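You operate a simulated robot arm through the tools that you are given. There is no shell and no other tool.

You are at the controls of a simulated robot arm. One attempt, no reset.

## Task
Raise the bench stop, push the hinged board against it and tighten the loose hinge screw.
Fine: ratchet knob to IN; ratchet driver back in its stand.
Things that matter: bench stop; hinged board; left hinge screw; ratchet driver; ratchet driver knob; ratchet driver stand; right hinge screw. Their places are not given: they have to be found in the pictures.

Only the result counts: the job must be done as asked and must still hold three seconds after the hand-in. Knocking over, shifting, dropping, spilling or breaking anything else fails it.

## Robot
A 7-joint arm with a two-finger parallel gripper, fixed in place. Base frame: the origin is on the floor under the middle of its stand, x ahead of it, y to its left, z up; the work surface is at about z = 0.8. Readings come in m, degrees, newtons and seconds.
With the tool pointing down near the work surface it reaches from about 0.26 to 0.7 m from the base axis. Its first joint turns from -166.0 to 166.0 degrees. Payload 1.57 kg.
Tool frame: the origin (TCP) lies between the finger pads and is the grasp point; the fingertips stand 0.03 m ahead of it; z points along the fingers, y is the line along which they close. The gripper opens to 0.08 m. The fingers are 0.017 m wide and 0.012 m thick; the gripper's body (0.04 by 0.082 m) begins 0.08 m behind the TCP.
Orientation is told as [roll, pitch, yaw] about the base's x, y, z axes, in that order, counted from this pose: with the fingers straight down and closing along the base's y, the tool's x points along the base's -x, its y along +y and its z along -z.

## Interface
- The arm moves only by the tool servo_tool. Its arguments are lists of equal length, an entry for each row: "translation": the shift along the base's x, y, z in units of 200 mm (1.0 is 200 mm), a list of three; "rot": the turn, a rotation vector about the base's x, y, z in units of 180 degrees (1.0 is 180 degrees), a list of three. In form: {"translation": [[x, y, z], ...], "rot": [[ax, ay, az], ...]}. A call has 1 to 20 rows; each row is the pose to reach, as a shift and turn from the pose commanded when the call began. "grip" is the closure in counts, from 0 (fully open) to 255 (shut), set as the call begins (left out, the last holds). A call with a number of a shift or a turn outside -1 to 1 is refused whole. Each row takes 0.2 s and may step no farther than 0.05 m and 8.6 degrees from the row before; otherwise, or with a gripper value out of range, the whole call is refused. A pose out of reach is approached as far as the arm can. The call stops where the force on the tool passes 60 N (or 10 N more than at its start, if that is more) or the arm is blocked; 0.2 s more then pass. Each finger travels about 0.072 m/s and halts on what it meets, pressing with about 26 N; the grip force reading is that of the motor and also rises with nothing between the fingers. The clock runs only during rows and for 0.2 s after the last one: add rows that repeat a pose to give the fingers time. The reply holds the time, the measured pose of the TCP, the force on the tool along the base axes, the opening and the grip force, in the units named above and with some noise, with the torque about the TCP (base axes, N m) and any sound that the robot's microphone picked up.
- Cameras (640 x 400 px; columns grow to the right, rows downward): "scene" is fixed at [0.2122, 0.5031, 1.4708]; the picture's right is [-0.83, -0.55, 0.00], its down [-0.23, 0.34, -0.91] and it looks along [0.50, -0.76, -0.41] (base axes); focal length 332 px, centre (320, 200). "wrist" rides on the gripper at [0.072, -0.007, -0.122] in the tool frame; the picture's right is [0.09, 1.00, 0.00], its down [-0.84, 0.08, -0.54] and it looks along [-0.54, 0.05, 0.84] (tool axes); focal length 238 px, centre (320, 200).
- capture(camera): a new picture of that camera. The clock stands still meanwhile.
- slide_trunk(by): slides the trunk up (or, below 0, down) by that many m; the arm rides with it, the base frame stays. It gives what a move gives, with no picture.
- pixel_to_xyz(camera, pixels): for up to 12 pixels [column, row] of the newest picture of that camera ("zoom" is the newest enlarged one), the place [x, y, z] in the base frame of the surface seen there, good to about 0.002 m, but the place of the scene camera against the robot may be out by one fixed shift of up to 0.012 m in any direction. The clock stands still meanwhile.
- close_up(camera, box): a new picture of the part [left, top, right, bottom] of that camera's present view, enlarged. The clock stands still meanwhile.
- sign_off(): hands the job in; it is judged then, once.

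Unless the task says otherwise, let go and move clear before handing in.

The tools are called as a command line: name --argument value ..., lists and objects as JSON in quotes. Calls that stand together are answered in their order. servo_tool: Moves the arm, as the interface text tells. Its arguments: {"type":"object","properties":{"translation":{"type":"array","items":{"type":"array","items":{"type":"number"}}},"rot":{"type":"array","items":{"type":"array","items":{"type":"number"}}},"grip":{"type":"number"}},"required":["translation","rot"]} The other tools are called the same way: slide_trunk (by) moves the trunk up or down; capture (camera) takes a picture; pixel_to_xyz (camera, pixels) gives the place of the surface under pixels of a picture; close_up (camera, box) takes an enlarged picture of a part of a camera's view; sign_off () hands the job in.

At the start:

```text
time_s: 0.0
position: [0.4587, -0.1461, 1.3468]
tcp_rot: [0.0, 0.0, 0.0]
wrist_force: [-0.3, -0.6, 0.6]
torque: [-0.01, -0.06, 0.02]
gripper_width: 0.08
finger_force: 0.0
trunk travel left (down, up): [-0.4, 0.08]
```

scene: 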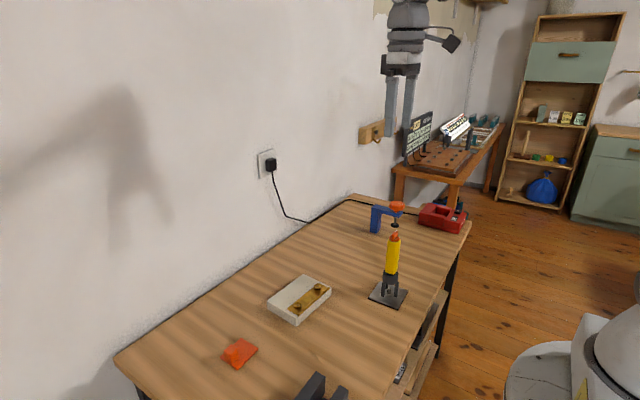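
wrist: 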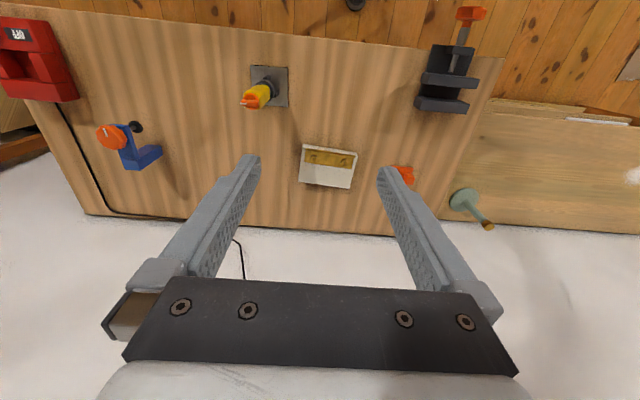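

The pictures show a table with a white hinged board with a brass hinge (scene ~300,300), an orange piece (238,352) that may be the bench stop, and a yellow driver in a stand (390,265). I'll take enlarged pictures to identify them.

close_up --camera "scene" --box '[200, 260, 360, 380]'

close_up --camera "scene" --box '[340, 190, 480, 320]'

close_up --camera "wrist" --box '[220, 50, 520, 240]'

```text
3.33 times, centred on (280, 320) of scene
```

zoom: 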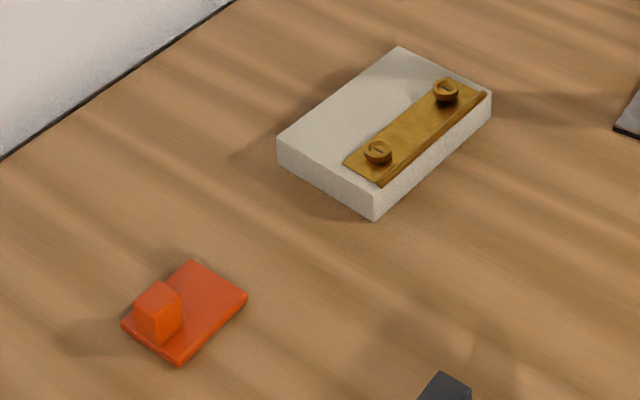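

```text
3.08 times, centred on (410, 255) of scene
```

zoom: 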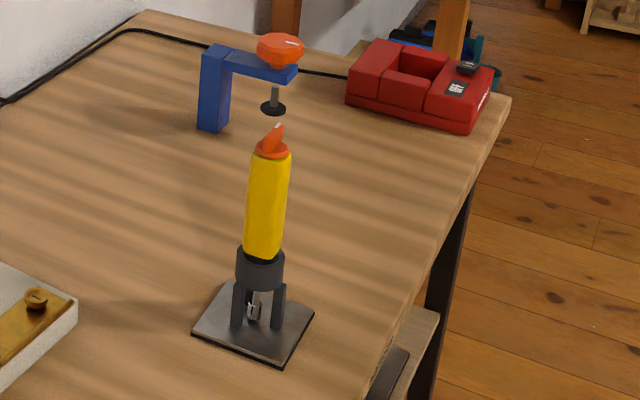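

```text
2.11 times, centred on (370, 145) of wrist
```

zoom: 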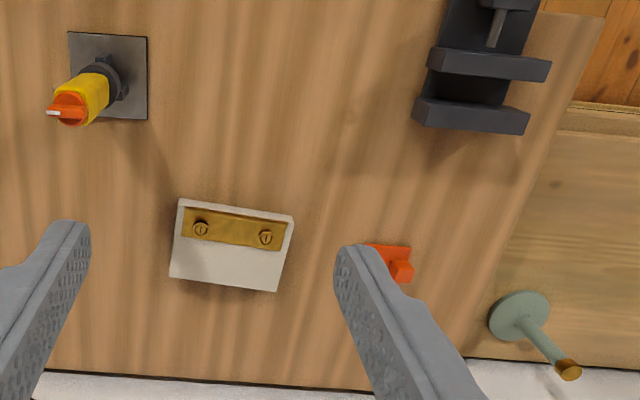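

The board carries two hinge screws (zoom 200,228 and 265,237), the stop is an orange plate with a small lug (400,265), and the driver stands upright with a red knob on top. Next I'll read their coordinates.

pixel_to_xyz --camera "zoom" --pixels '[[200, 228], [265, 237], [180, 200], [293, 217], [171, 275], [277, 290], [400, 250], [402, 270], [110, 75], [70, 112], [70, 33], [146, 118]]'

pixel_to_xyz --camera "scene" --pixels '[[299, 316], [328, 288], [315, 275], [269, 302], [313, 288], [295, 306], [237, 350], [250, 350], [390, 285], [393, 260], [393, 237], [380, 295]]'

```text
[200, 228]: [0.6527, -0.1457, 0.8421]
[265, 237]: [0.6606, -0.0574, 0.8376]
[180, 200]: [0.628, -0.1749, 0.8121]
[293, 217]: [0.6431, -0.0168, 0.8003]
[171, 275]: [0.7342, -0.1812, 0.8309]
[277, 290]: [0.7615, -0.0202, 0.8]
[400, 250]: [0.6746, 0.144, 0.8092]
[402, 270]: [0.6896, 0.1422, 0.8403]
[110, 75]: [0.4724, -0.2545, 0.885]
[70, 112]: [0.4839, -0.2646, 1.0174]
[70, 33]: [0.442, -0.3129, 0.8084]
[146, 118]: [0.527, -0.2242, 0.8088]
```

```text
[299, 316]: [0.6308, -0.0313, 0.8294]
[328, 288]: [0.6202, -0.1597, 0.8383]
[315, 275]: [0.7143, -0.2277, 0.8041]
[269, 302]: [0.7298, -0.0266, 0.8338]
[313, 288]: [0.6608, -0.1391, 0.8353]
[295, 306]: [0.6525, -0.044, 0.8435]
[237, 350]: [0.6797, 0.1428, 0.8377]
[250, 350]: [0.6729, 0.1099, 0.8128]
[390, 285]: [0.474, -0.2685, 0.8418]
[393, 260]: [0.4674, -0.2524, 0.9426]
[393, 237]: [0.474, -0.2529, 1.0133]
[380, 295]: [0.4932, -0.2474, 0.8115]
```

The board spans about x 0.63–0.74, y −0.02…−0.18, top z≈0.832; the stop is near (0.68, 0.13). I need much closer views of the stop, the screws and the driver knob.

close_up --camera "scene" --box '[212, 332, 268, 372]'

close_up --camera "scene" --box '[280, 270, 340, 325]'

close_up --camera "scene" --box '[365, 225, 415, 315]'

close_up --camera "wrist" --box '[380, 150, 430, 200]'

close_up --camera "wrist" --box '[230, 60, 300, 115]'

```text
10.00 times, centred on (240, 352) of scene
```

zoom: 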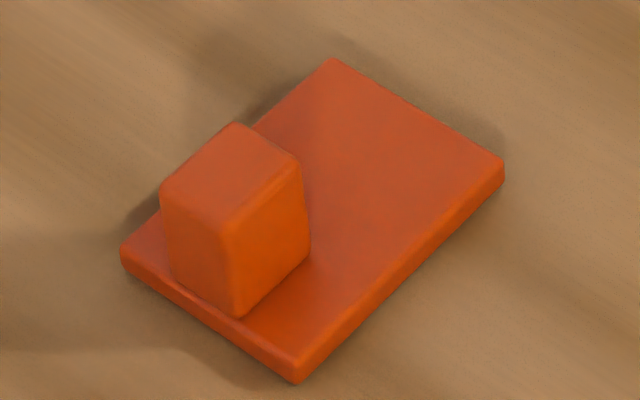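

```text
7.27 times, centred on (310, 298) of scene
```

zoom: 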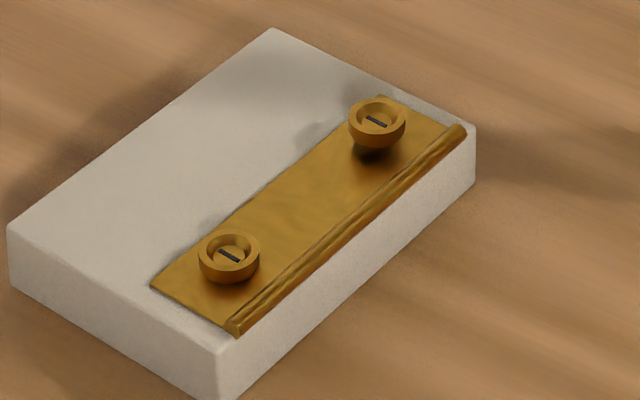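

```text
4.44 times, centred on (390, 270) of scene
```

zoom: 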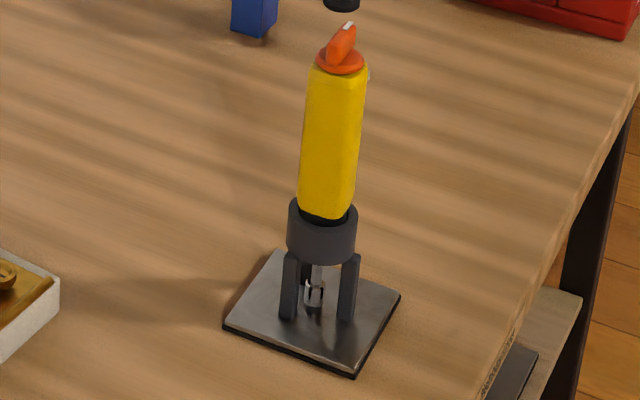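

```text
8.00 times, centred on (405, 175) of wrist
```

zoom: 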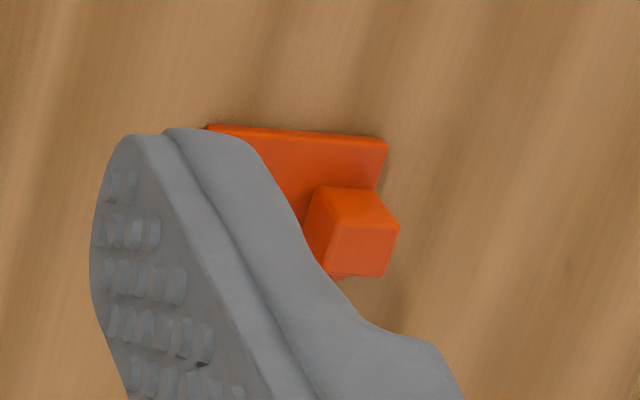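

```text
7.27 times, centred on (265, 88) of wrist
```

zoom: 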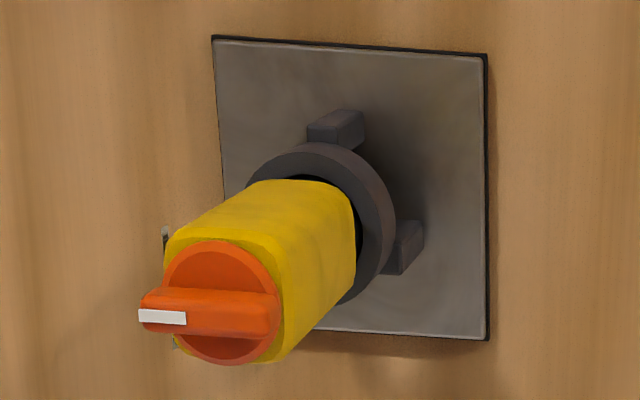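

The stop is a flat orange flap with a lug centred on its +y end; the driver's knob has a white pointer, with small marks beside it whose text I need to read. I'll move the wrist camera down toward the driver knob.

servo_tool --translation '[[-0.024, -0.07, -0.115], [-0.048, -0.14, -0.23], [-0.072, -0.21, -0.345], [-0.096, -0.28, -0.46], [-0.12, -0.35, -0.575], [-0.144, -0.42, -0.69], [-0.168, -0.49, -0.805], [-0.192, -0.56, -0.92]]' --rot '[[0, 0, 0], [0, 0, 0], [0, 0, 0], [0, 0, 0], [0, 0, 0], [0, 0, 0], [0, 0, 0], [0, 0, 0]]' --grip 0

capture --camera "wrist"

```text
time_s: 1.8
position: [0.4202, -0.2582, 1.1626]
tcp_rot: [-0.1, 0.0, 0.0]
wrist_force: [0.2, -0.7, 0.0]
torque: [-0.04, -0.01, 0.01]
gripper_width: 0.0799
finger_force: 0.2
trunk travel left (down, up): [-0.4, 0.08]
```

```text
taken
```

wrist: 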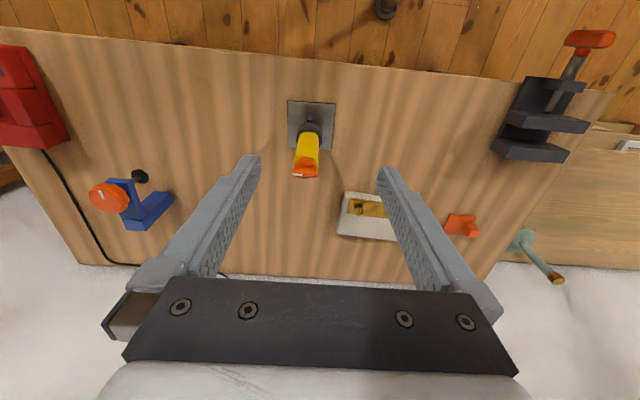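

The driver now sits at (305,160) with the knob facing the camera. I'll enlarge the knob and the stop.

close_up --camera "wrist" --box '[285, 140, 325, 190]'

close_up --camera "wrist" --box '[425, 200, 495, 245]'

```text
8.00 times, centred on (305, 165) of wrist
```

zoom: 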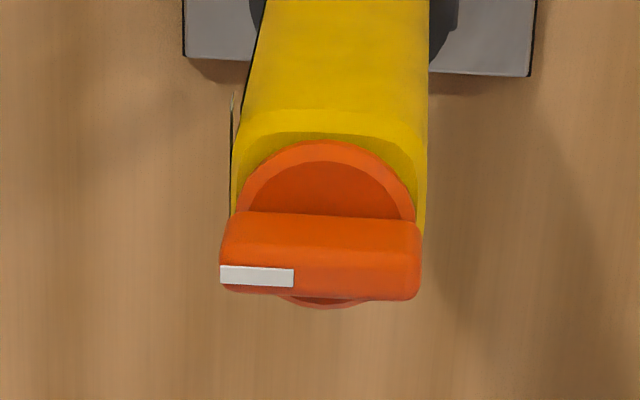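

```text
8.89 times, centred on (460, 222) of wrist
```

zoom: 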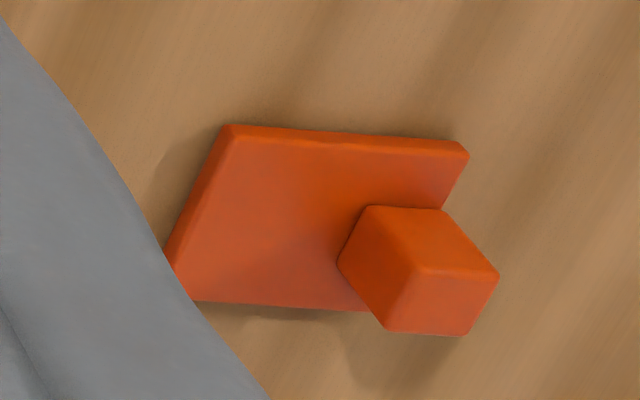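

The knob's white pointer points to −y (left), where a thin plate edge shows at zoom (232,130), likely a label on the handle's side. I'll swing the wrist camera round to view the driver from the −y side.

servo_tool --translation '[[0.022, -0.05, 0], [0.044, -0.1, 0], [0.066, -0.15, 0], [0.088, -0.2, 0], [0.11, -0.25, 0], [0.132, -0.3, 0], [0.154, -0.35, 0], [0.176, -0.4, 0], [0.198, -0.45, 0], [0.22, -0.5, 0], [0.242, -0.55, 0], [0.264, -0.6, 0]]' --rot '[[0, 0, 0.042], [0, 0, 0.084], [0, 0, 0.126], [0, 0, 0.168], [0, 0, 0.21], [0, 0, 0.252], [0, 0, 0.294], [0, 0, 0.336], [0, 0, 0.378], [0, 0, 0.42], [0, 0, 0.462], [0, 0, 0.5]]'

capture --camera "wrist"

```text
time_s: 4.4
position: [0.4711, -0.3782, 1.1632]
tcp_rot: [0.0, -0.1, 90.1]
wrist_force: [0.7, 0.3, -0.2]
torque: [0.02, 0.0, -0.03]
gripper_width: 0.0798
finger_force: 0.0
trunk travel left (down, up): [-0.4, 0.08]
```

```text
taken
```

wrist: 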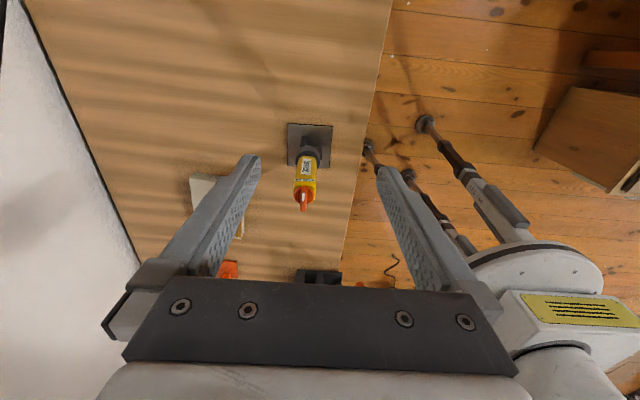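

From the −y side a white label is visible on the handle at (306,167). I'll enlarge it.

close_up --camera "wrist" --box '[285, 145, 330, 215]'

close_up --camera "wrist" --box '[293, 155, 318, 190]'

```text
5.71 times, centred on (308, 180) of wrist
```

zoom: 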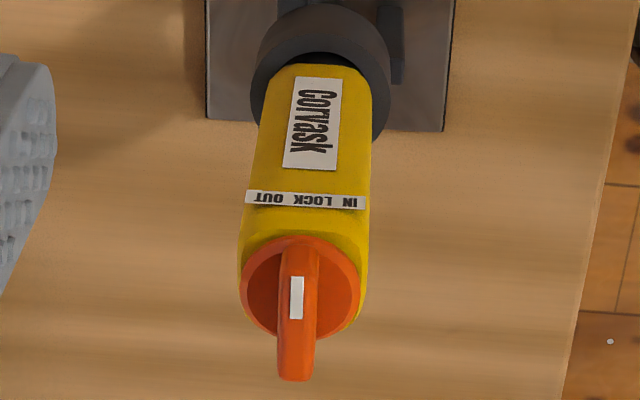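

```text
11.43 times, centred on (306, 172) of wrist
```

zoom: 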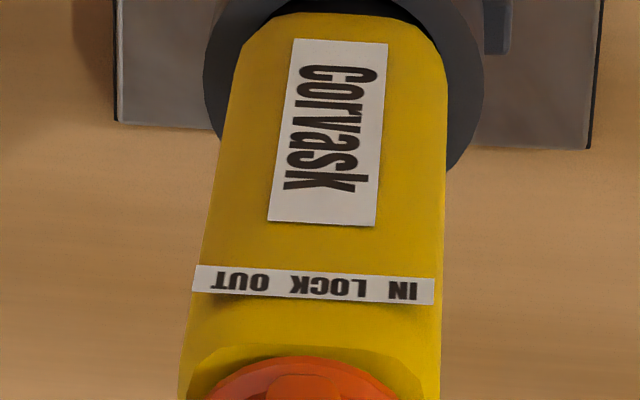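

The label reads IN – LOCK – OUT (upside down), with IN on the picture's right (base −x side), and the pointer is now at LOCK (−y). So the knob must turn clockwise seen from above; I'll measure the driver geometry and check the screws.

close_up --camera "wrist" --box '[280, 120, 340, 215]'

pixel_to_xyz --camera "wrist" --pixels '[[303, 196], [304, 209], [306, 180], [297, 180], [314, 180], [306, 165], [313, 168], [292, 146], [330, 145], [289, 124], [332, 126], [331, 163]]'

pixel_to_xyz --camera "zoom" --pixels '[[320, 200], [310, 300], [310, 340], [300, 345], [290, 330], [345, 320]]'

```text
4.21 times, centred on (310, 168) of wrist
```

zoom: 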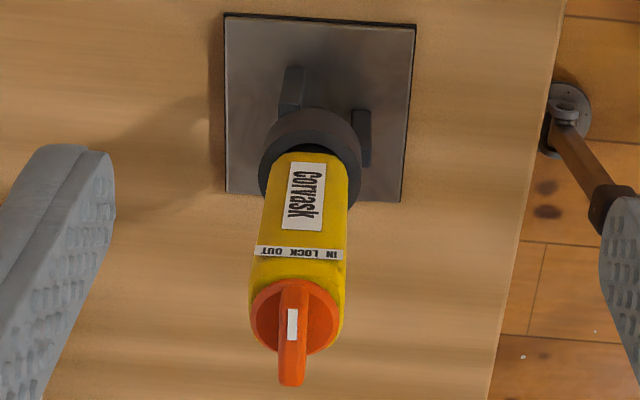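

```text
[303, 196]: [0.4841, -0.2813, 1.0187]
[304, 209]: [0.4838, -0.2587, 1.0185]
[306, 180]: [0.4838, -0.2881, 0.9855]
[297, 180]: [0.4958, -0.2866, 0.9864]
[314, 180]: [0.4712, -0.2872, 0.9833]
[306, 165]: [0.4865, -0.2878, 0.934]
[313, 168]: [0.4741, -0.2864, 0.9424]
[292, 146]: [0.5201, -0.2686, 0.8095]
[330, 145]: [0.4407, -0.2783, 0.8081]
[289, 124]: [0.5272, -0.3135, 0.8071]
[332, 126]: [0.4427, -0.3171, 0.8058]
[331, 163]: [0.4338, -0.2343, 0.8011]
```

```text
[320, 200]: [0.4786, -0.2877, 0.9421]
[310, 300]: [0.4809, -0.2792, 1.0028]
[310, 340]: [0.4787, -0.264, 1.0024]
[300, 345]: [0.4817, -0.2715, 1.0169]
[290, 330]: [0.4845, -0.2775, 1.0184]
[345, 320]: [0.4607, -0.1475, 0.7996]
```

The stand plate is centred near (0.484, −0.269), the knob bar lies along y with its top at z≈1.018, and the disc is at z≈1.003. I'm already oriented to grip the bar along x, so I'll move above the knob and look again.

servo_tool --translation '[[0.013, 0.136, -0.05], [0.025, 0.272, -0.12], [0.038, 0.41, -0.2], [0.05, 0.545, -0.265]]' --rot '[[0, 0, 0], [0, 0, 0], [0, 0, 0], [0, 0, 0]]'

capture --camera "wrist"

capture --camera "scene"

```text
time_s: 5.4
position: [0.4831, -0.2689, 1.108]
tcp_rot: [0.0, 0.0, 89.9]
wrist_force: [0.7, 0.0, -0.4]
torque: [-0.02, -0.03, 0.0]
gripper_width: 0.0799
finger_force: 0.1
trunk travel left (down, up): [-0.4, 0.08]
```

```text
taken
```

wrist: 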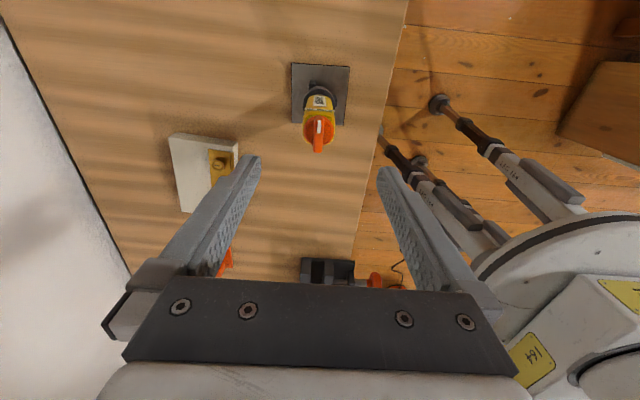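

```text
taken
```

scene: 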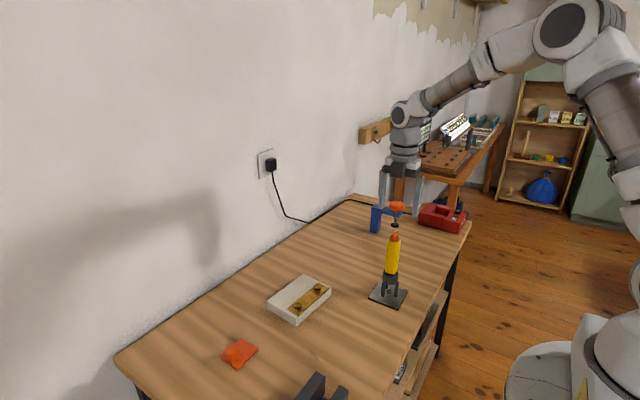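

The knob bar shows at about (318,135), between the finger tips. I'll measure its ends precisely before lowering.

close_up --camera "wrist" --box '[296, 85, 342, 160]'

```text
5.33 times, centred on (319, 122) of wrist
```

zoom: 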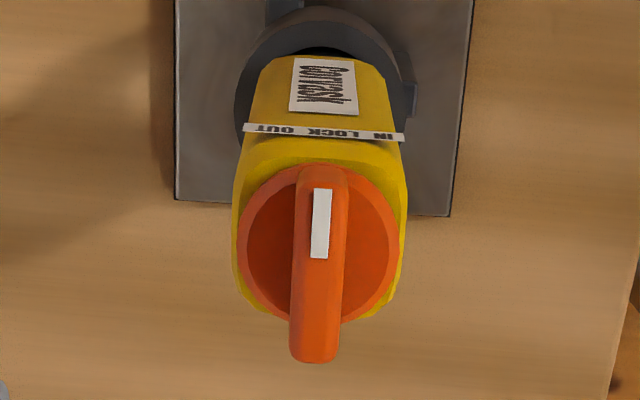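

pixel_to_xyz --camera "zoom" --pixels '[[325, 180], [314, 345], [345, 270], [298, 270], [320, 270], [375, 240], [265, 240], [313, 355], [322, 170], [360, 130], [325, 132], [270, 130]]'

```text
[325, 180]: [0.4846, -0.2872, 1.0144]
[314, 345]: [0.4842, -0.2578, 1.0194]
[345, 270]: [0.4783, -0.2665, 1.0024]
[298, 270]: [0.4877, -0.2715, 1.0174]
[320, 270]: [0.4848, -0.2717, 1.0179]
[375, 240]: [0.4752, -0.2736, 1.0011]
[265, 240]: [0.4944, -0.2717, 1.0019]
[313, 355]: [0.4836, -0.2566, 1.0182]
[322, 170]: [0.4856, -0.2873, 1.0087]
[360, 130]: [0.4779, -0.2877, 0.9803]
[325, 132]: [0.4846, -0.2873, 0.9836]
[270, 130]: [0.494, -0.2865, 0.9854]
```

The bar is centred at about (0.4845, −0.270), 9 mm wide, and I'm aligned. I'll lower so the fingertips sit just above the disc, then grip the bar.

servo_tool --translation '[[0.007, -0.003, -0.12], [0.007, -0.003, -0.24], [0.007, -0.003, -0.33], [0.007, -0.003, -0.362]]' --rot '[[0, 0, 0], [0, 0, 0], [0, 0, 0], [0, 0, 0]]'

capture --camera "wrist"

```text
time_s: 6.4
position: [0.4835, -0.27, 1.0373]
tcp_rot: [-0.1, 0.1, 90.0]
wrist_force: [1.0, -0.1, 0.4]
torque: [0.0, 0.05, -0.01]
gripper_width: 0.0802
finger_force: 0.0
trunk travel left (down, up): [-0.4, 0.08]
```

```text
taken
```

wrist: 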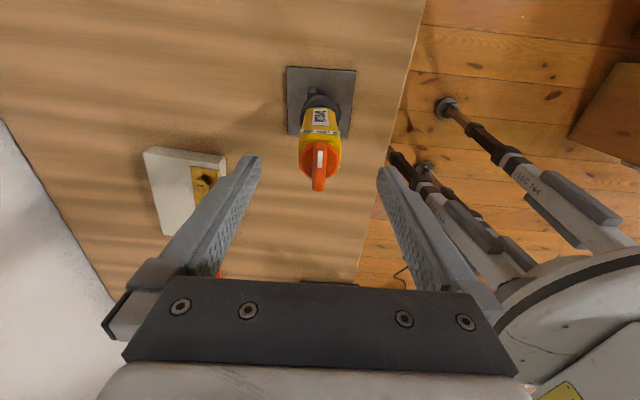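

The bar at (319,165) is centred between the fingers. I'll close on it and check the readings.

servo_tool --translation '[[0, 0, 0], [0, 0, 0], [0, 0, 0], [0, 0, 0]]' --rot '[[0, 0, 0], [0, 0, 0], [0, 0, 0], [0, 0, 0]]' --grip 255

capture --camera "wrist"

```text
time_s: 7.4
position: [0.4841, -0.2692, 1.0372]
tcp_rot: [0.0, 0.0, 90.0]
wrist_force: [-0.6, 0.0, -0.5]
torque: [0.03, -0.07, 0.01]
gripper_width: 0.0084
finger_force: 26.4
trunk travel left (down, up): [-0.4, 0.08]
```

```text
taken
```

wrist: 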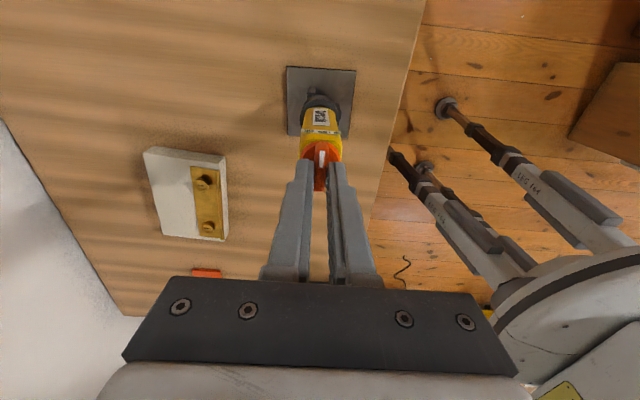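

The gripper holds the bar (opening 8.4 mm, no side load). I'll turn it clockwise (negative about z) by 20° in small steps and watch the torque and sound.

servo_tool --translation '[[0, 0, 0], [0, 0, 0], [0, 0, 0], [0, 0, 0]]' --rot '[[0, 0, -0.028], [0, 0, -0.056], [0, 0, -0.084], [0, 0, -0.111]]'

close_up --camera "wrist" --box '[280, 60, 370, 200]'

```text
time_s: 8.4
position: [0.4834, -0.2698, 1.0362]
tcp_rot: [0.0, 0.0, 69.9]
wrist_force: [-0.1, 2.0, 4.4]
torque: [0.24, -0.16, 0.01]
gripper_width: 0.0082
finger_force: 26.2
trunk travel left (down, up): [-0.4, 0.08]
```

```text
2.86 times, centred on (325, 130) of wrist
```

zoom: 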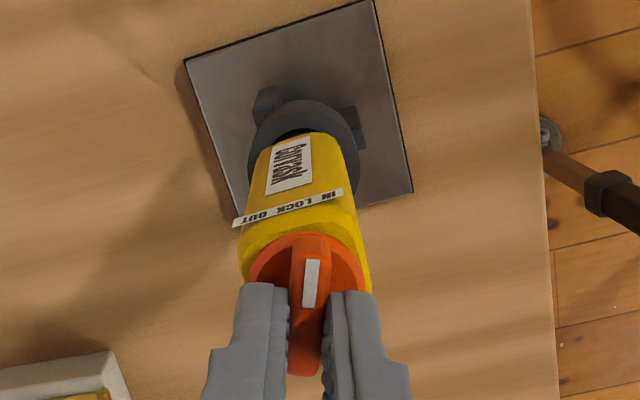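

The stand and label stayed put while the bar turned, so the knob is moving relative to the handle; the pointer is now between LOCK and IN. I'll continue in small steps.

servo_tool --translation '[[0, 0, 0], [0, 0, 0], [0, 0, 0]]' --rot '[[0, 0, -0.028], [0, 0, -0.056], [0, 0, -0.084]]'

close_up --camera "wrist" --box '[280, 60, 370, 200]'

```text
time_s: 9.2
position: [0.484, -0.2682, 1.0383]
tcp_rot: [0.0, 0.0, 54.8]
wrist_force: [3.4, 1.7, 4.3]
torque: [0.34, -0.37, -0.02]
gripper_width: 0.008
finger_force: 26.1
trunk travel left (down, up): [-0.4, 0.08]
```

```text
2.86 times, centred on (325, 130) of wrist
```

zoom: 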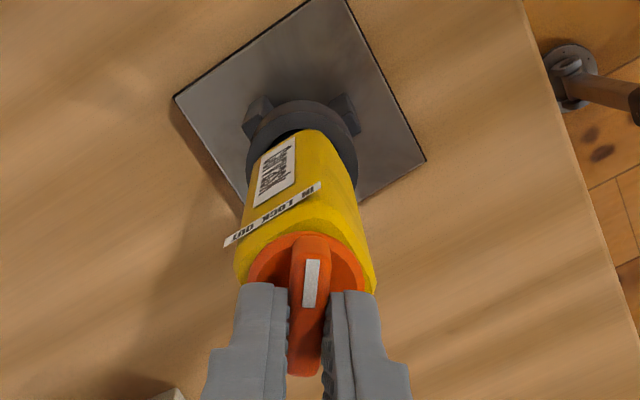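

At 35° of turn the pointer nearly faces IN, z-torque still about zero and no stop felt. I'll go another 10° to look for a detent or a stop.

servo_tool --translation '[[0, 0, 0], [0, 0, 0], [0, 0, 0]]' --rot '[[0, 0, -0.02], [0, 0, -0.04], [0, 0, -0.056]]'

close_up --camera "wrist" --box '[280, 60, 370, 200]'

```text
time_s: 10.0
position: [0.4845, -0.2684, 1.037]
tcp_rot: [0.1, 0.0, 44.7]
wrist_force: [2.3, 2.4, -0.5]
torque: [0.23, -0.43, 0.06]
gripper_width: 0.0081
finger_force: 26.4
trunk travel left (down, up): [-0.4, 0.08]
```

```text
2.86 times, centred on (325, 130) of wrist
```

zoom: 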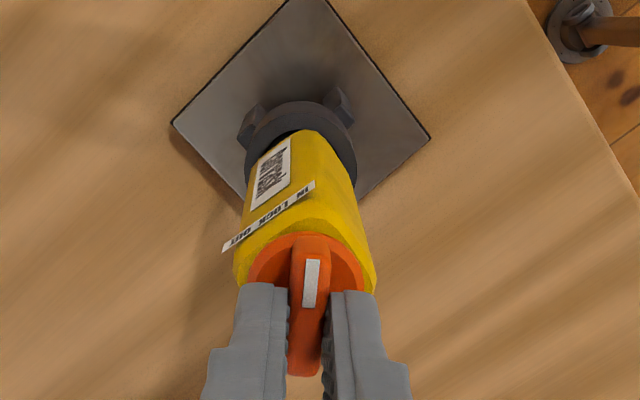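

The pointer now looks to be at or just past IN. I'll open the fingers, rise and check the pointer against the label.

servo_tool --translation '[[0, 0, 0], [0, 0, 0], [0, 0, 0], [0, 0, 0.1], [0, 0, 0.25], [0, 0, 0.4]]' --rot '[[0, 0, 0], [0, 0, 0], [0, 0, 0], [0, 0, 0], [0, 0, 0], [0, 0, 0]]' --grip 0

close_up --camera "wrist" --box '[280, 60, 360, 180]'

```text
time_s: 11.4
position: [0.484, -0.2703, 1.1174]
tcp_rot: [0.1, 0.0, 44.9]
wrist_force: [0.6, 1.1, -0.4]
torque: [-0.01, -0.01, -0.01]
gripper_width: 0.0802
finger_force: 0.0
trunk travel left (down, up): [-0.4, 0.08]
```

```text
3.33 times, centred on (320, 120) of wrist
```

zoom: 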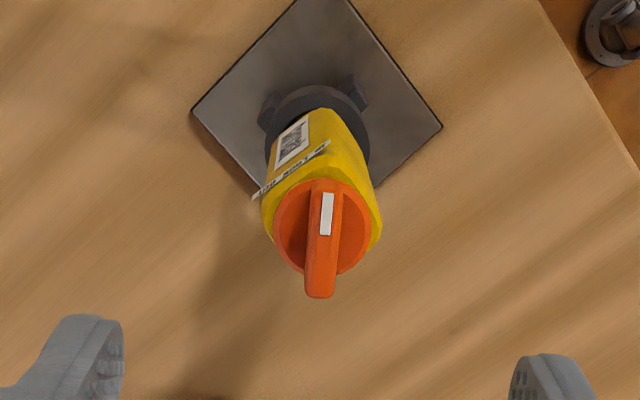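

I'll check numerically: the label strip ends versus the bar ends in this picture.

pixel_to_xyz --camera "zoom" --pixels '[[262, 192], [320, 150], [292, 170], [322, 195], [320, 285], [318, 265], [327, 240], [275, 155], [305, 125]]'

close_up --camera "wrist" --box '[305, 95, 345, 150]'

```text
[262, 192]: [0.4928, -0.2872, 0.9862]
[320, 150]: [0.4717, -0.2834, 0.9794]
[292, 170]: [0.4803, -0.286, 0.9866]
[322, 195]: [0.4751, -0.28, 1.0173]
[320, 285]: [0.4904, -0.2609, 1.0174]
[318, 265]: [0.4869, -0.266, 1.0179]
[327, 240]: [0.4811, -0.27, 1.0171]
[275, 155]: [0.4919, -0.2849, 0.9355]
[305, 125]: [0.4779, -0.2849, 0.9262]
```

```text
7.27 times, centred on (325, 122) of wrist
```

zoom: 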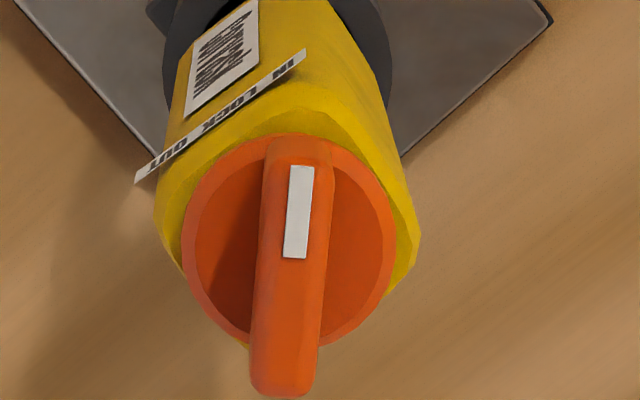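

The bar now points ~39–45° from −y toward −x (IN side), and the handle may have turned a few degrees in the stand. I'll return to the earlier viewpoint for a like-for-like check.

servo_tool --translation '[[-0.01, -0.09, 0.04], [-0.02, -0.18, 0.08], [-0.03, -0.27, 0.12], [-0.04, -0.36, 0.16], [-0.05, -0.45, 0.2], [-0.058, -0.545, 0.23]]' --rot '[[0, 0, 0.042], [0, 0, 0.084], [0, 0, 0.126], [0, 0, 0.168], [0, 0, 0.21], [0, 0, 0.25]]'

close_up --camera "wrist" --box '[285, 120, 330, 215]'

close_up --camera "wrist" --box '[290, 160, 325, 215]'

```text
time_s: 12.8
position: [0.4718, -0.3788, 1.1633]
tcp_rot: [0.1, -0.1, 90.0]
wrist_force: [0.0, -0.4, 0.7]
torque: [-0.02, 0.01, -0.03]
gripper_width: 0.0802
finger_force: 0.0
trunk travel left (down, up): [-0.4, 0.08]
```

```text
4.21 times, centred on (308, 168) of wrist
```

zoom: 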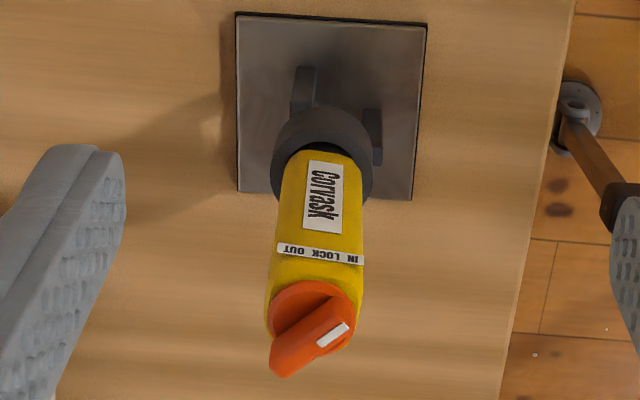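

```text
7.27 times, centred on (308, 188) of wrist
```

zoom: 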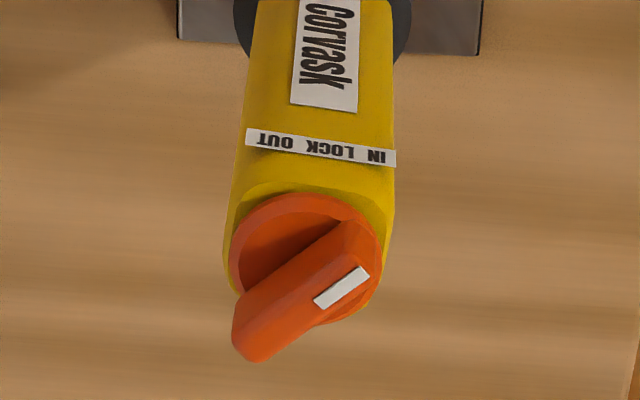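

The pointer now faces IN at the end of its travel (the handle only started turning along in the last few degrees, so the end stop was reached). Next I'll go to the bench stop and inspect it from close by.

servo_tool --translation '[[0.02, 0.08, 0], [0.04, 0.16, 0], [0.06, 0.25, 0], [0.08, 0.33, 0], [0.1, 0.41, 0], [0.12, 0.5, 0], [0.14, 0.58, 0], [0.16, 0.66, 0], [0.18, 0.75, 0], [0.2, 0.83, 0], [0.22, 0.91, 0], [0.24, 1.0, 0]]' --rot '[[0, 0, -0.042], [0, 0, -0.084], [0, 0, -0.126], [0, 0, -0.168], [0, 0, -0.21], [0, 0, -0.252], [0, 0, -0.294], [0, 0, -0.336], [0, 0, -0.378], [0, 0, -0.42], [0, 0, -0.462], [0, 0, -0.5]]'

servo_tool --translation '[[0.05, 0.2, -0.1], [0.1, 0.4, -0.2], [0.15, 0.6, -0.3], [0.2, 0.8, -0.4], [0.25, 1.0, -0.5]]' --rot '[[0, 0, 0], [0, 0, 0], [0, 0, 0], [0, 0, 0], [0, 0, 0]]'

capture --camera "wrist"

```text
time_s: 15.4
position: [0.5215, -0.1778, 1.1639]
tcp_rot: [0.0, 0.0, -0.4]
wrist_force: [0.0, -0.4, -0.5]
torque: [0.04, 0.01, 0.0]
gripper_width: 0.08
finger_force: 0.1
trunk travel left (down, up): [-0.4, 0.08]
```

```text
time_s: 16.6
position: [0.5703, 0.0221, 1.0647]
tcp_rot: [0.0, -0.2, -0.2]
wrist_force: [0.0, -0.2, -0.2]
torque: [0.01, -0.01, -0.01]
gripper_width: 0.0804
finger_force: 0.0
trunk travel left (down, up): [-0.4, 0.08]
```

```text
taken
```

wrist: 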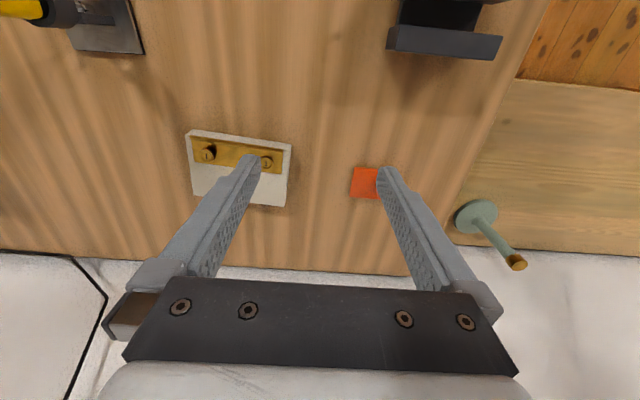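

The stop is at (365,183) with its lug hidden behind the right finger. I'll move further +y and lower for a clear view of it.

servo_tool --translation '[[0.03, 0.15, -0.15], [0.06, 0.3, -0.3], [0.09, 0.45, -0.42], [0.095, 0.5, -0.45]]' --rot '[[0, 0, 0], [0, 0, 0], [0, 0, 0], [0, 0, 0]]'

capture --camera "wrist"

close_up --camera "wrist" --box '[270, 130, 370, 210]'

```text
time_s: 17.6
position: [0.5895, 0.12, 0.9724]
tcp_rot: [0.0, -0.1, -0.2]
wrist_force: [-0.5, 0.3, 0.2]
torque: [0.03, 0.02, 0.01]
gripper_width: 0.0799
finger_force: 0.1
trunk travel left (down, up): [-0.4, 0.08]
```

```text
taken
```

wrist: 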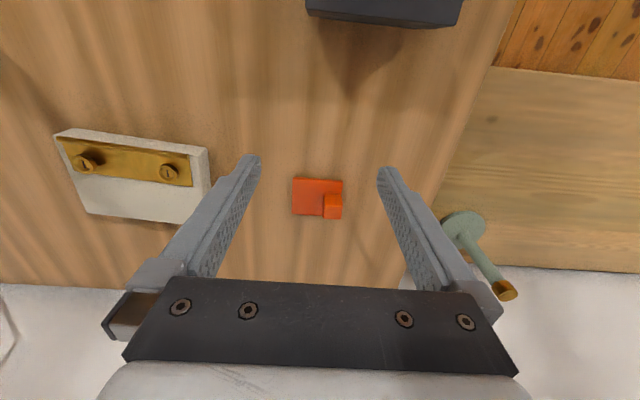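

```text
5.00 times, centred on (320, 170) of wrist
```

zoom: 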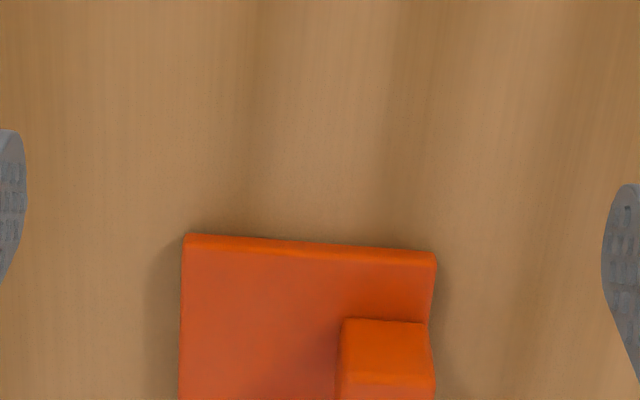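

Clear view: the flap spans (293,178)–(342,220) with the lug at (333,205). I'll take its coordinates, and those of the board and screws.

pixel_to_xyz --camera "wrist" --pixels '[[295, 181], [339, 183], [294, 214], [310, 198], [318, 214], [327, 197], [339, 198], [333, 200], [326, 215], [340, 216], [333, 195], [300, 230]]'

pixel_to_xyz --camera "wrist" --pixels '[[85, 162], [168, 172], [57, 134], [206, 150], [90, 208], [205, 165], [184, 222], [110, 165], [140, 168], [150, 200], [75, 165], [180, 175]]'

close_up --camera "wrist" --box '[50, 120, 215, 230]'

close_up --camera "wrist" --box '[285, 170, 350, 225]'

```text
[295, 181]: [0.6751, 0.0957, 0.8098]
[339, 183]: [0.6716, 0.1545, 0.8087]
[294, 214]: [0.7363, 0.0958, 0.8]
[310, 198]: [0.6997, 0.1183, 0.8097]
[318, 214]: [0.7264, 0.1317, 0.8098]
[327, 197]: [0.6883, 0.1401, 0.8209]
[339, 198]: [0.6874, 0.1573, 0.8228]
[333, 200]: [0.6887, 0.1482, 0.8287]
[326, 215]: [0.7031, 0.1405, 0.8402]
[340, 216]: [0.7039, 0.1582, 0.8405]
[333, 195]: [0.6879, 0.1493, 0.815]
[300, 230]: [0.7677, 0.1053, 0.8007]
```

```text
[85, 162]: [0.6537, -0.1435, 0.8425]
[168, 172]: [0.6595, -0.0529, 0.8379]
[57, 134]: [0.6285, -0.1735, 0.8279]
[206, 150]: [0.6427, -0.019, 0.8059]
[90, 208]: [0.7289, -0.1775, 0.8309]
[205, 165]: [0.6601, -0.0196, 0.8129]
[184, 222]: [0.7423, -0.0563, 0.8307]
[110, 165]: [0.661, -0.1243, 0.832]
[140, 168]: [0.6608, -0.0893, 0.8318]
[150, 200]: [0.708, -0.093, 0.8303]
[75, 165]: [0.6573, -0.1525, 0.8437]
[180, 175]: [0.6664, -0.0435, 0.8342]
```

```text
3.64 times, centred on (132, 175) of wrist
```

zoom: 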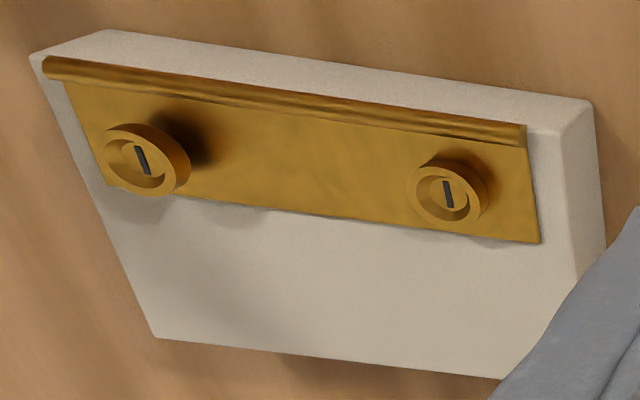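

```text
7.27 times, centred on (318, 198) of wrist
```

zoom: 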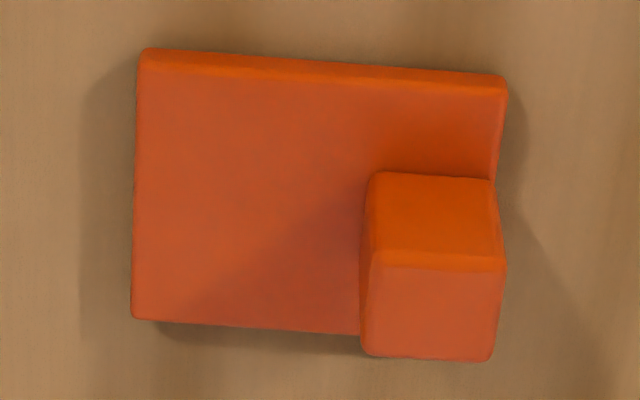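

The lug is about x 0.689–0.710, y 0.137–0.158, top z 0.84, on a 10 mm flap; the left screw in this picture (y≈−0.144, top 0.843 vs 0.838) stands proud and is the loose one. I'll rotate so the fingers close along x and move above the lug, checking that I can reach it.

servo_tool --translation '[[0.045, 0.011, 0], [0.09, 0.022, 0], [0.136, 0.034, 0], [0.18, 0.045, 0], [0.227, 0.056, 0], [0.272, 0.067, 0], [0.318, 0.079, 0], [0.363, 0.09, 0], [0.409, 0.101, 0], [0.454, 0.112, -0.05], [0.5, 0.124, -0.1], [0.545, 0.135, -0.215]]' --rot '[[0, 0, 0.042], [0, 0, 0.084], [0, 0, 0.126], [0, 0, 0.168], [0, 0, 0.21], [0, 0, 0.252], [0, 0, 0.294], [0, 0, 0.336], [0, 0, 0.378], [0, 0, 0.42], [0, 0, 0.462], [0, 0, 0.5]]' --grip 60

capture --camera "wrist"

capture --camera "scene"

```text
time_s: 20.2
position: [0.699, 0.1465, 0.9308]
tcp_rot: [0.0, 0.0, 90.0]
wrist_force: [-1.0, 0.4, -0.2]
torque: [-0.03, -0.01, 0.0]
gripper_width: 0.0611
finger_force: 0.1
trunk travel left (down, up): [-0.4, 0.08]
```

```text
taken
```

wrist: 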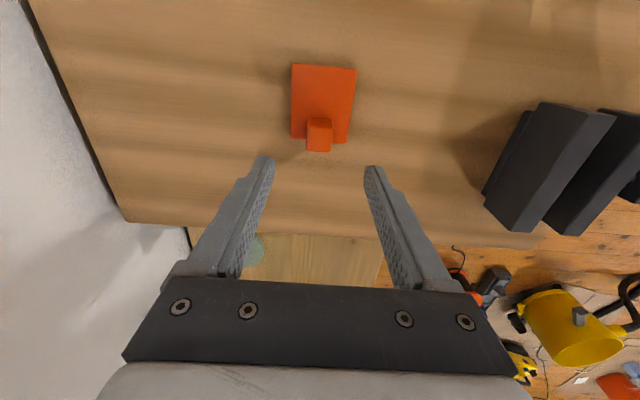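

```text
taken
```

scene: 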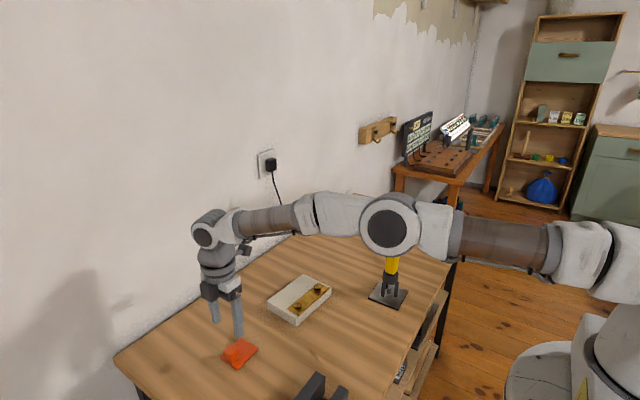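

Reach is fine (measured 0.699, 0.1465). The elbow at scene (388,228) looks near the driver, so I'll check its position as well as the lug's geometry.

pixel_to_xyz --camera "scene" --pixels '[[388, 228], [390, 255], [435, 232], [500, 240], [340, 215], [391, 265]]'

close_up --camera "wrist" --box '[280, 55, 370, 160]'

pixel_to_xyz --camera "wrist" --pixels '[[309, 122], [331, 122], [309, 145], [331, 145], [320, 120], [320, 150], [294, 68], [354, 70], [292, 137], [346, 140], [320, 100]]'

```text
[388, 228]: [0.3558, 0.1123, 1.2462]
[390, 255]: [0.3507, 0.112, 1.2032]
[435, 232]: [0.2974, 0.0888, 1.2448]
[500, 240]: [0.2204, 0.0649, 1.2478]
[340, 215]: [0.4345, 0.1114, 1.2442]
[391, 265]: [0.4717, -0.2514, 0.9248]
```

```text
3.81 times, centred on (325, 108) of wrist
```

zoom: 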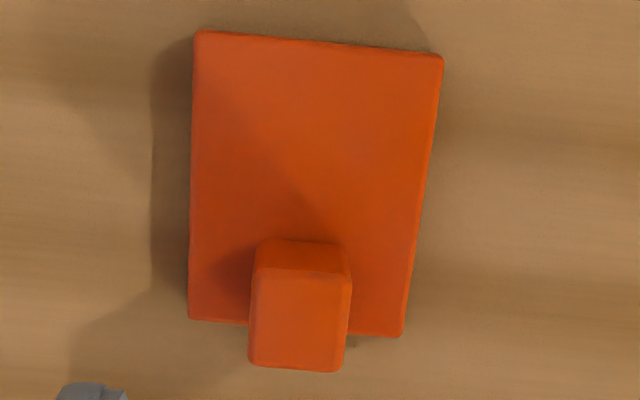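

```text
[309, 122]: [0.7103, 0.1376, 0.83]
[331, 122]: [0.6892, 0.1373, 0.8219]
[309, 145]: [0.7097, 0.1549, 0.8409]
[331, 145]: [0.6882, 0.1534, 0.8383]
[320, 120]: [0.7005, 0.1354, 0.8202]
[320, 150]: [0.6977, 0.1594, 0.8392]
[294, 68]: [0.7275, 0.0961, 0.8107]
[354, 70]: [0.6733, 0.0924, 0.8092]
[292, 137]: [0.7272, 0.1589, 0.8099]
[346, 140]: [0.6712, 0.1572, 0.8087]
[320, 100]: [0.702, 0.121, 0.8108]
```

The elbow is well clear (0.36, 0.11, 1.24). The lug is 22 mm wide in x, centred at (0.6995, 0.148), so I'll descend around it with the tips at about z 0.826 and grip it.

servo_tool --translation '[[0.002, 0, -0.15], [0.002, 0, -0.28], [0.002, 0, -0.37]]' --rot '[[0, 0, 0], [0, 0, 0], [0, 0, 0]]'

servo_tool --translation '[[0, 0, 0], [0, 0, 0], [0, 0, 0], [0, 0, 0]]' --rot '[[0, 0, 0], [0, 0, 0], [0, 0, 0], [0, 0, 0]]' --grip 255

capture --camera "wrist"

```text
time_s: 21.0
position: [0.6929, 0.143, 0.8568]
tcp_rot: [-0.1, 0.0, 89.8]
wrist_force: [-0.4, 0.2, 0.7]
torque: [0.04, 0.0, -0.02]
gripper_width: 0.0609
finger_force: 0.0
out of reach, approached as far as the arm can: row 3
trunk travel left (down, up): [-0.4, 0.08]
```

```text
time_s: 22.0
position: [0.7001, 0.1445, 0.8585]
tcp_rot: [-0.8, -0.1, 89.7]
wrist_force: [40.1, -1.4, -3.5]
torque: [0.02, -0.62, 0.1]
gripper_width: 0.0237
finger_force: 35.9
trunk travel left (down, up): [-0.4, 0.08]
```

```text
taken
```

wrist: 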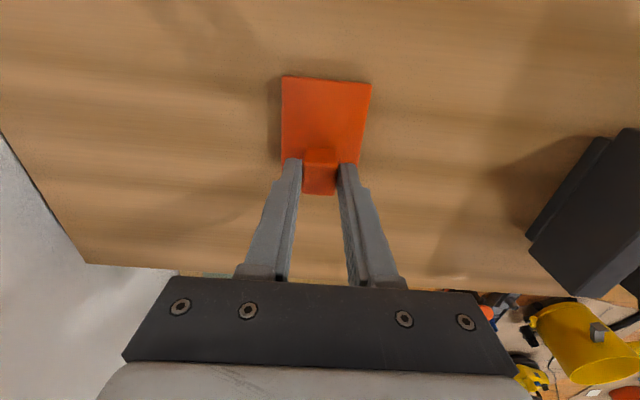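

The last row was out of reach (TCP stopped at x 0.693) and the closed grip is straining with 40 N. I'll let go, rise, and lower the trunk so that the arm reaches farther at this height.

servo_tool --translation '[[0, 0, 0], [0, 0, 0], [-0.03, -0.02, 0.03], [-0.03, -0.02, 0.15], [-0.03, -0.02, 0.35], [-0.03, -0.02, 0.55], [-0.03, -0.02, 0.75]]' --rot '[[0, 0, 0], [0, 0, 0], [0, 0, 0], [0, 0, 0], [0, 0, 0], [0, 0, 0], [0, 0, 0]]' --grip 60

close_up --camera "wrist" --box '[270, 50, 380, 160]'

```text
time_s: 23.6
position: [0.6876, 0.1415, 1.0054]
tcp_rot: [0.0, 0.0, 89.8]
wrist_force: [-0.2, -0.9, -0.3]
torque: [-0.01, -0.01, -0.02]
gripper_width: 0.0613
finger_force: 0.0
trunk travel left (down, up): [-0.4, 0.08]
```

```text
3.64 times, centred on (325, 105) of wrist
```

zoom: 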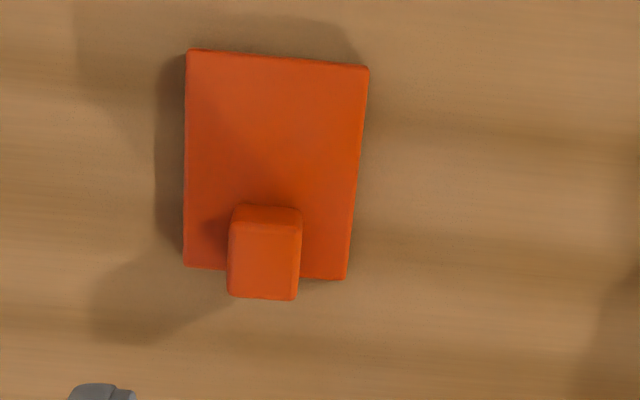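

The stop has not moved. Now I'll lower the trunk by 0.11 m; the fingertips will end at about z 0.865, above the lug.

slide_trunk --by -0.11

capture --camera "scene"

capture --camera "wrist"

```text
time_s: 25.0
position: [0.6891, 0.1431, 0.8962]
tcp_rot: [-0.1, 0.0, 89.8]
wrist_force: [0.6, -0.4, -0.1]
torque: [0.0, -0.01, -0.01]
gripper_width: 0.0611
finger_force: 0.0
trunk travel left (down, up): [-0.29, 0.19]
```

```text
taken
```

scene: 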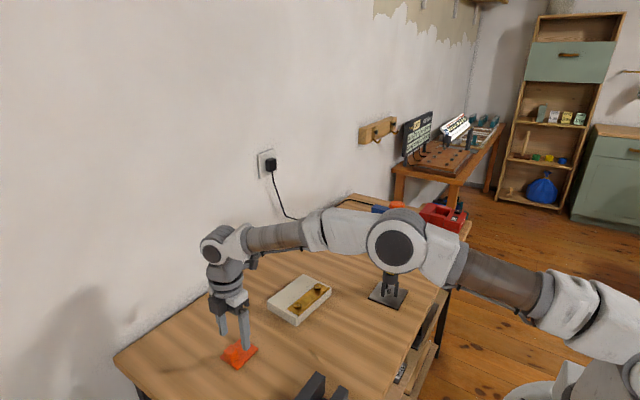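

```text
taken
```

wrist: 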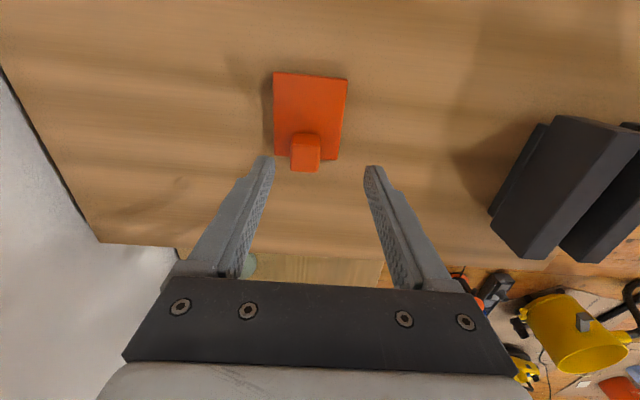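

Trunk is lower and nothing was touched. I'll shift to the lug's centre and descend again, then check the reached pose before closing.

servo_tool --translation '[[0.03, 0.015, 0], [0.055, 0.025, -0.03], [0.055, 0.025, -0.12], [0.055, 0.025, -0.2], [0.055, 0.025, -0.2]]' --rot '[[0, 0, 0], [0, 0, 0], [0, 0, 0], [0, 0, 0], [0, 0, 0]]'

capture --camera "wrist"

```text
time_s: 26.2
position: [0.6989, 0.147, 0.8542]
tcp_rot: [0.0, 0.1, 89.8]
wrist_force: [0.2, -0.4, 0.5]
torque: [0.01, 0.01, -0.01]
gripper_width: 0.0613
finger_force: 0.1
trunk travel left (down, up): [-0.29, 0.19]
```

```text
taken
```

wrist: 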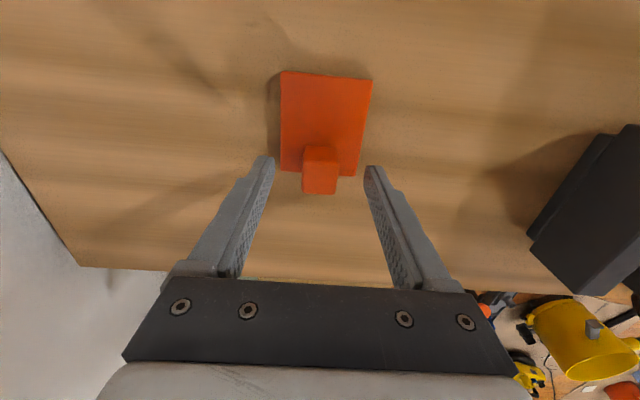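

Now the pose is reached and the lug at (320,170) is centred. I'll close on it.

servo_tool --translation '[[0, 0, 0], [0, 0, 0], [0, 0, 0], [0, 0, 0]]' --rot '[[0, 0, 0], [0, 0, 0], [0, 0, 0], [0, 0, 0]]' --grip 255

```text
time_s: 27.2
position: [0.7008, 0.1463, 0.8561]
tcp_rot: [0.1, 0.0, 89.8]
wrist_force: [2.6, -0.3, -2.0]
torque: [0.02, -0.08, 0.12]
gripper_width: 0.0235
finger_force: 35.7
trunk travel left (down, up): [-0.29, 0.19]
```

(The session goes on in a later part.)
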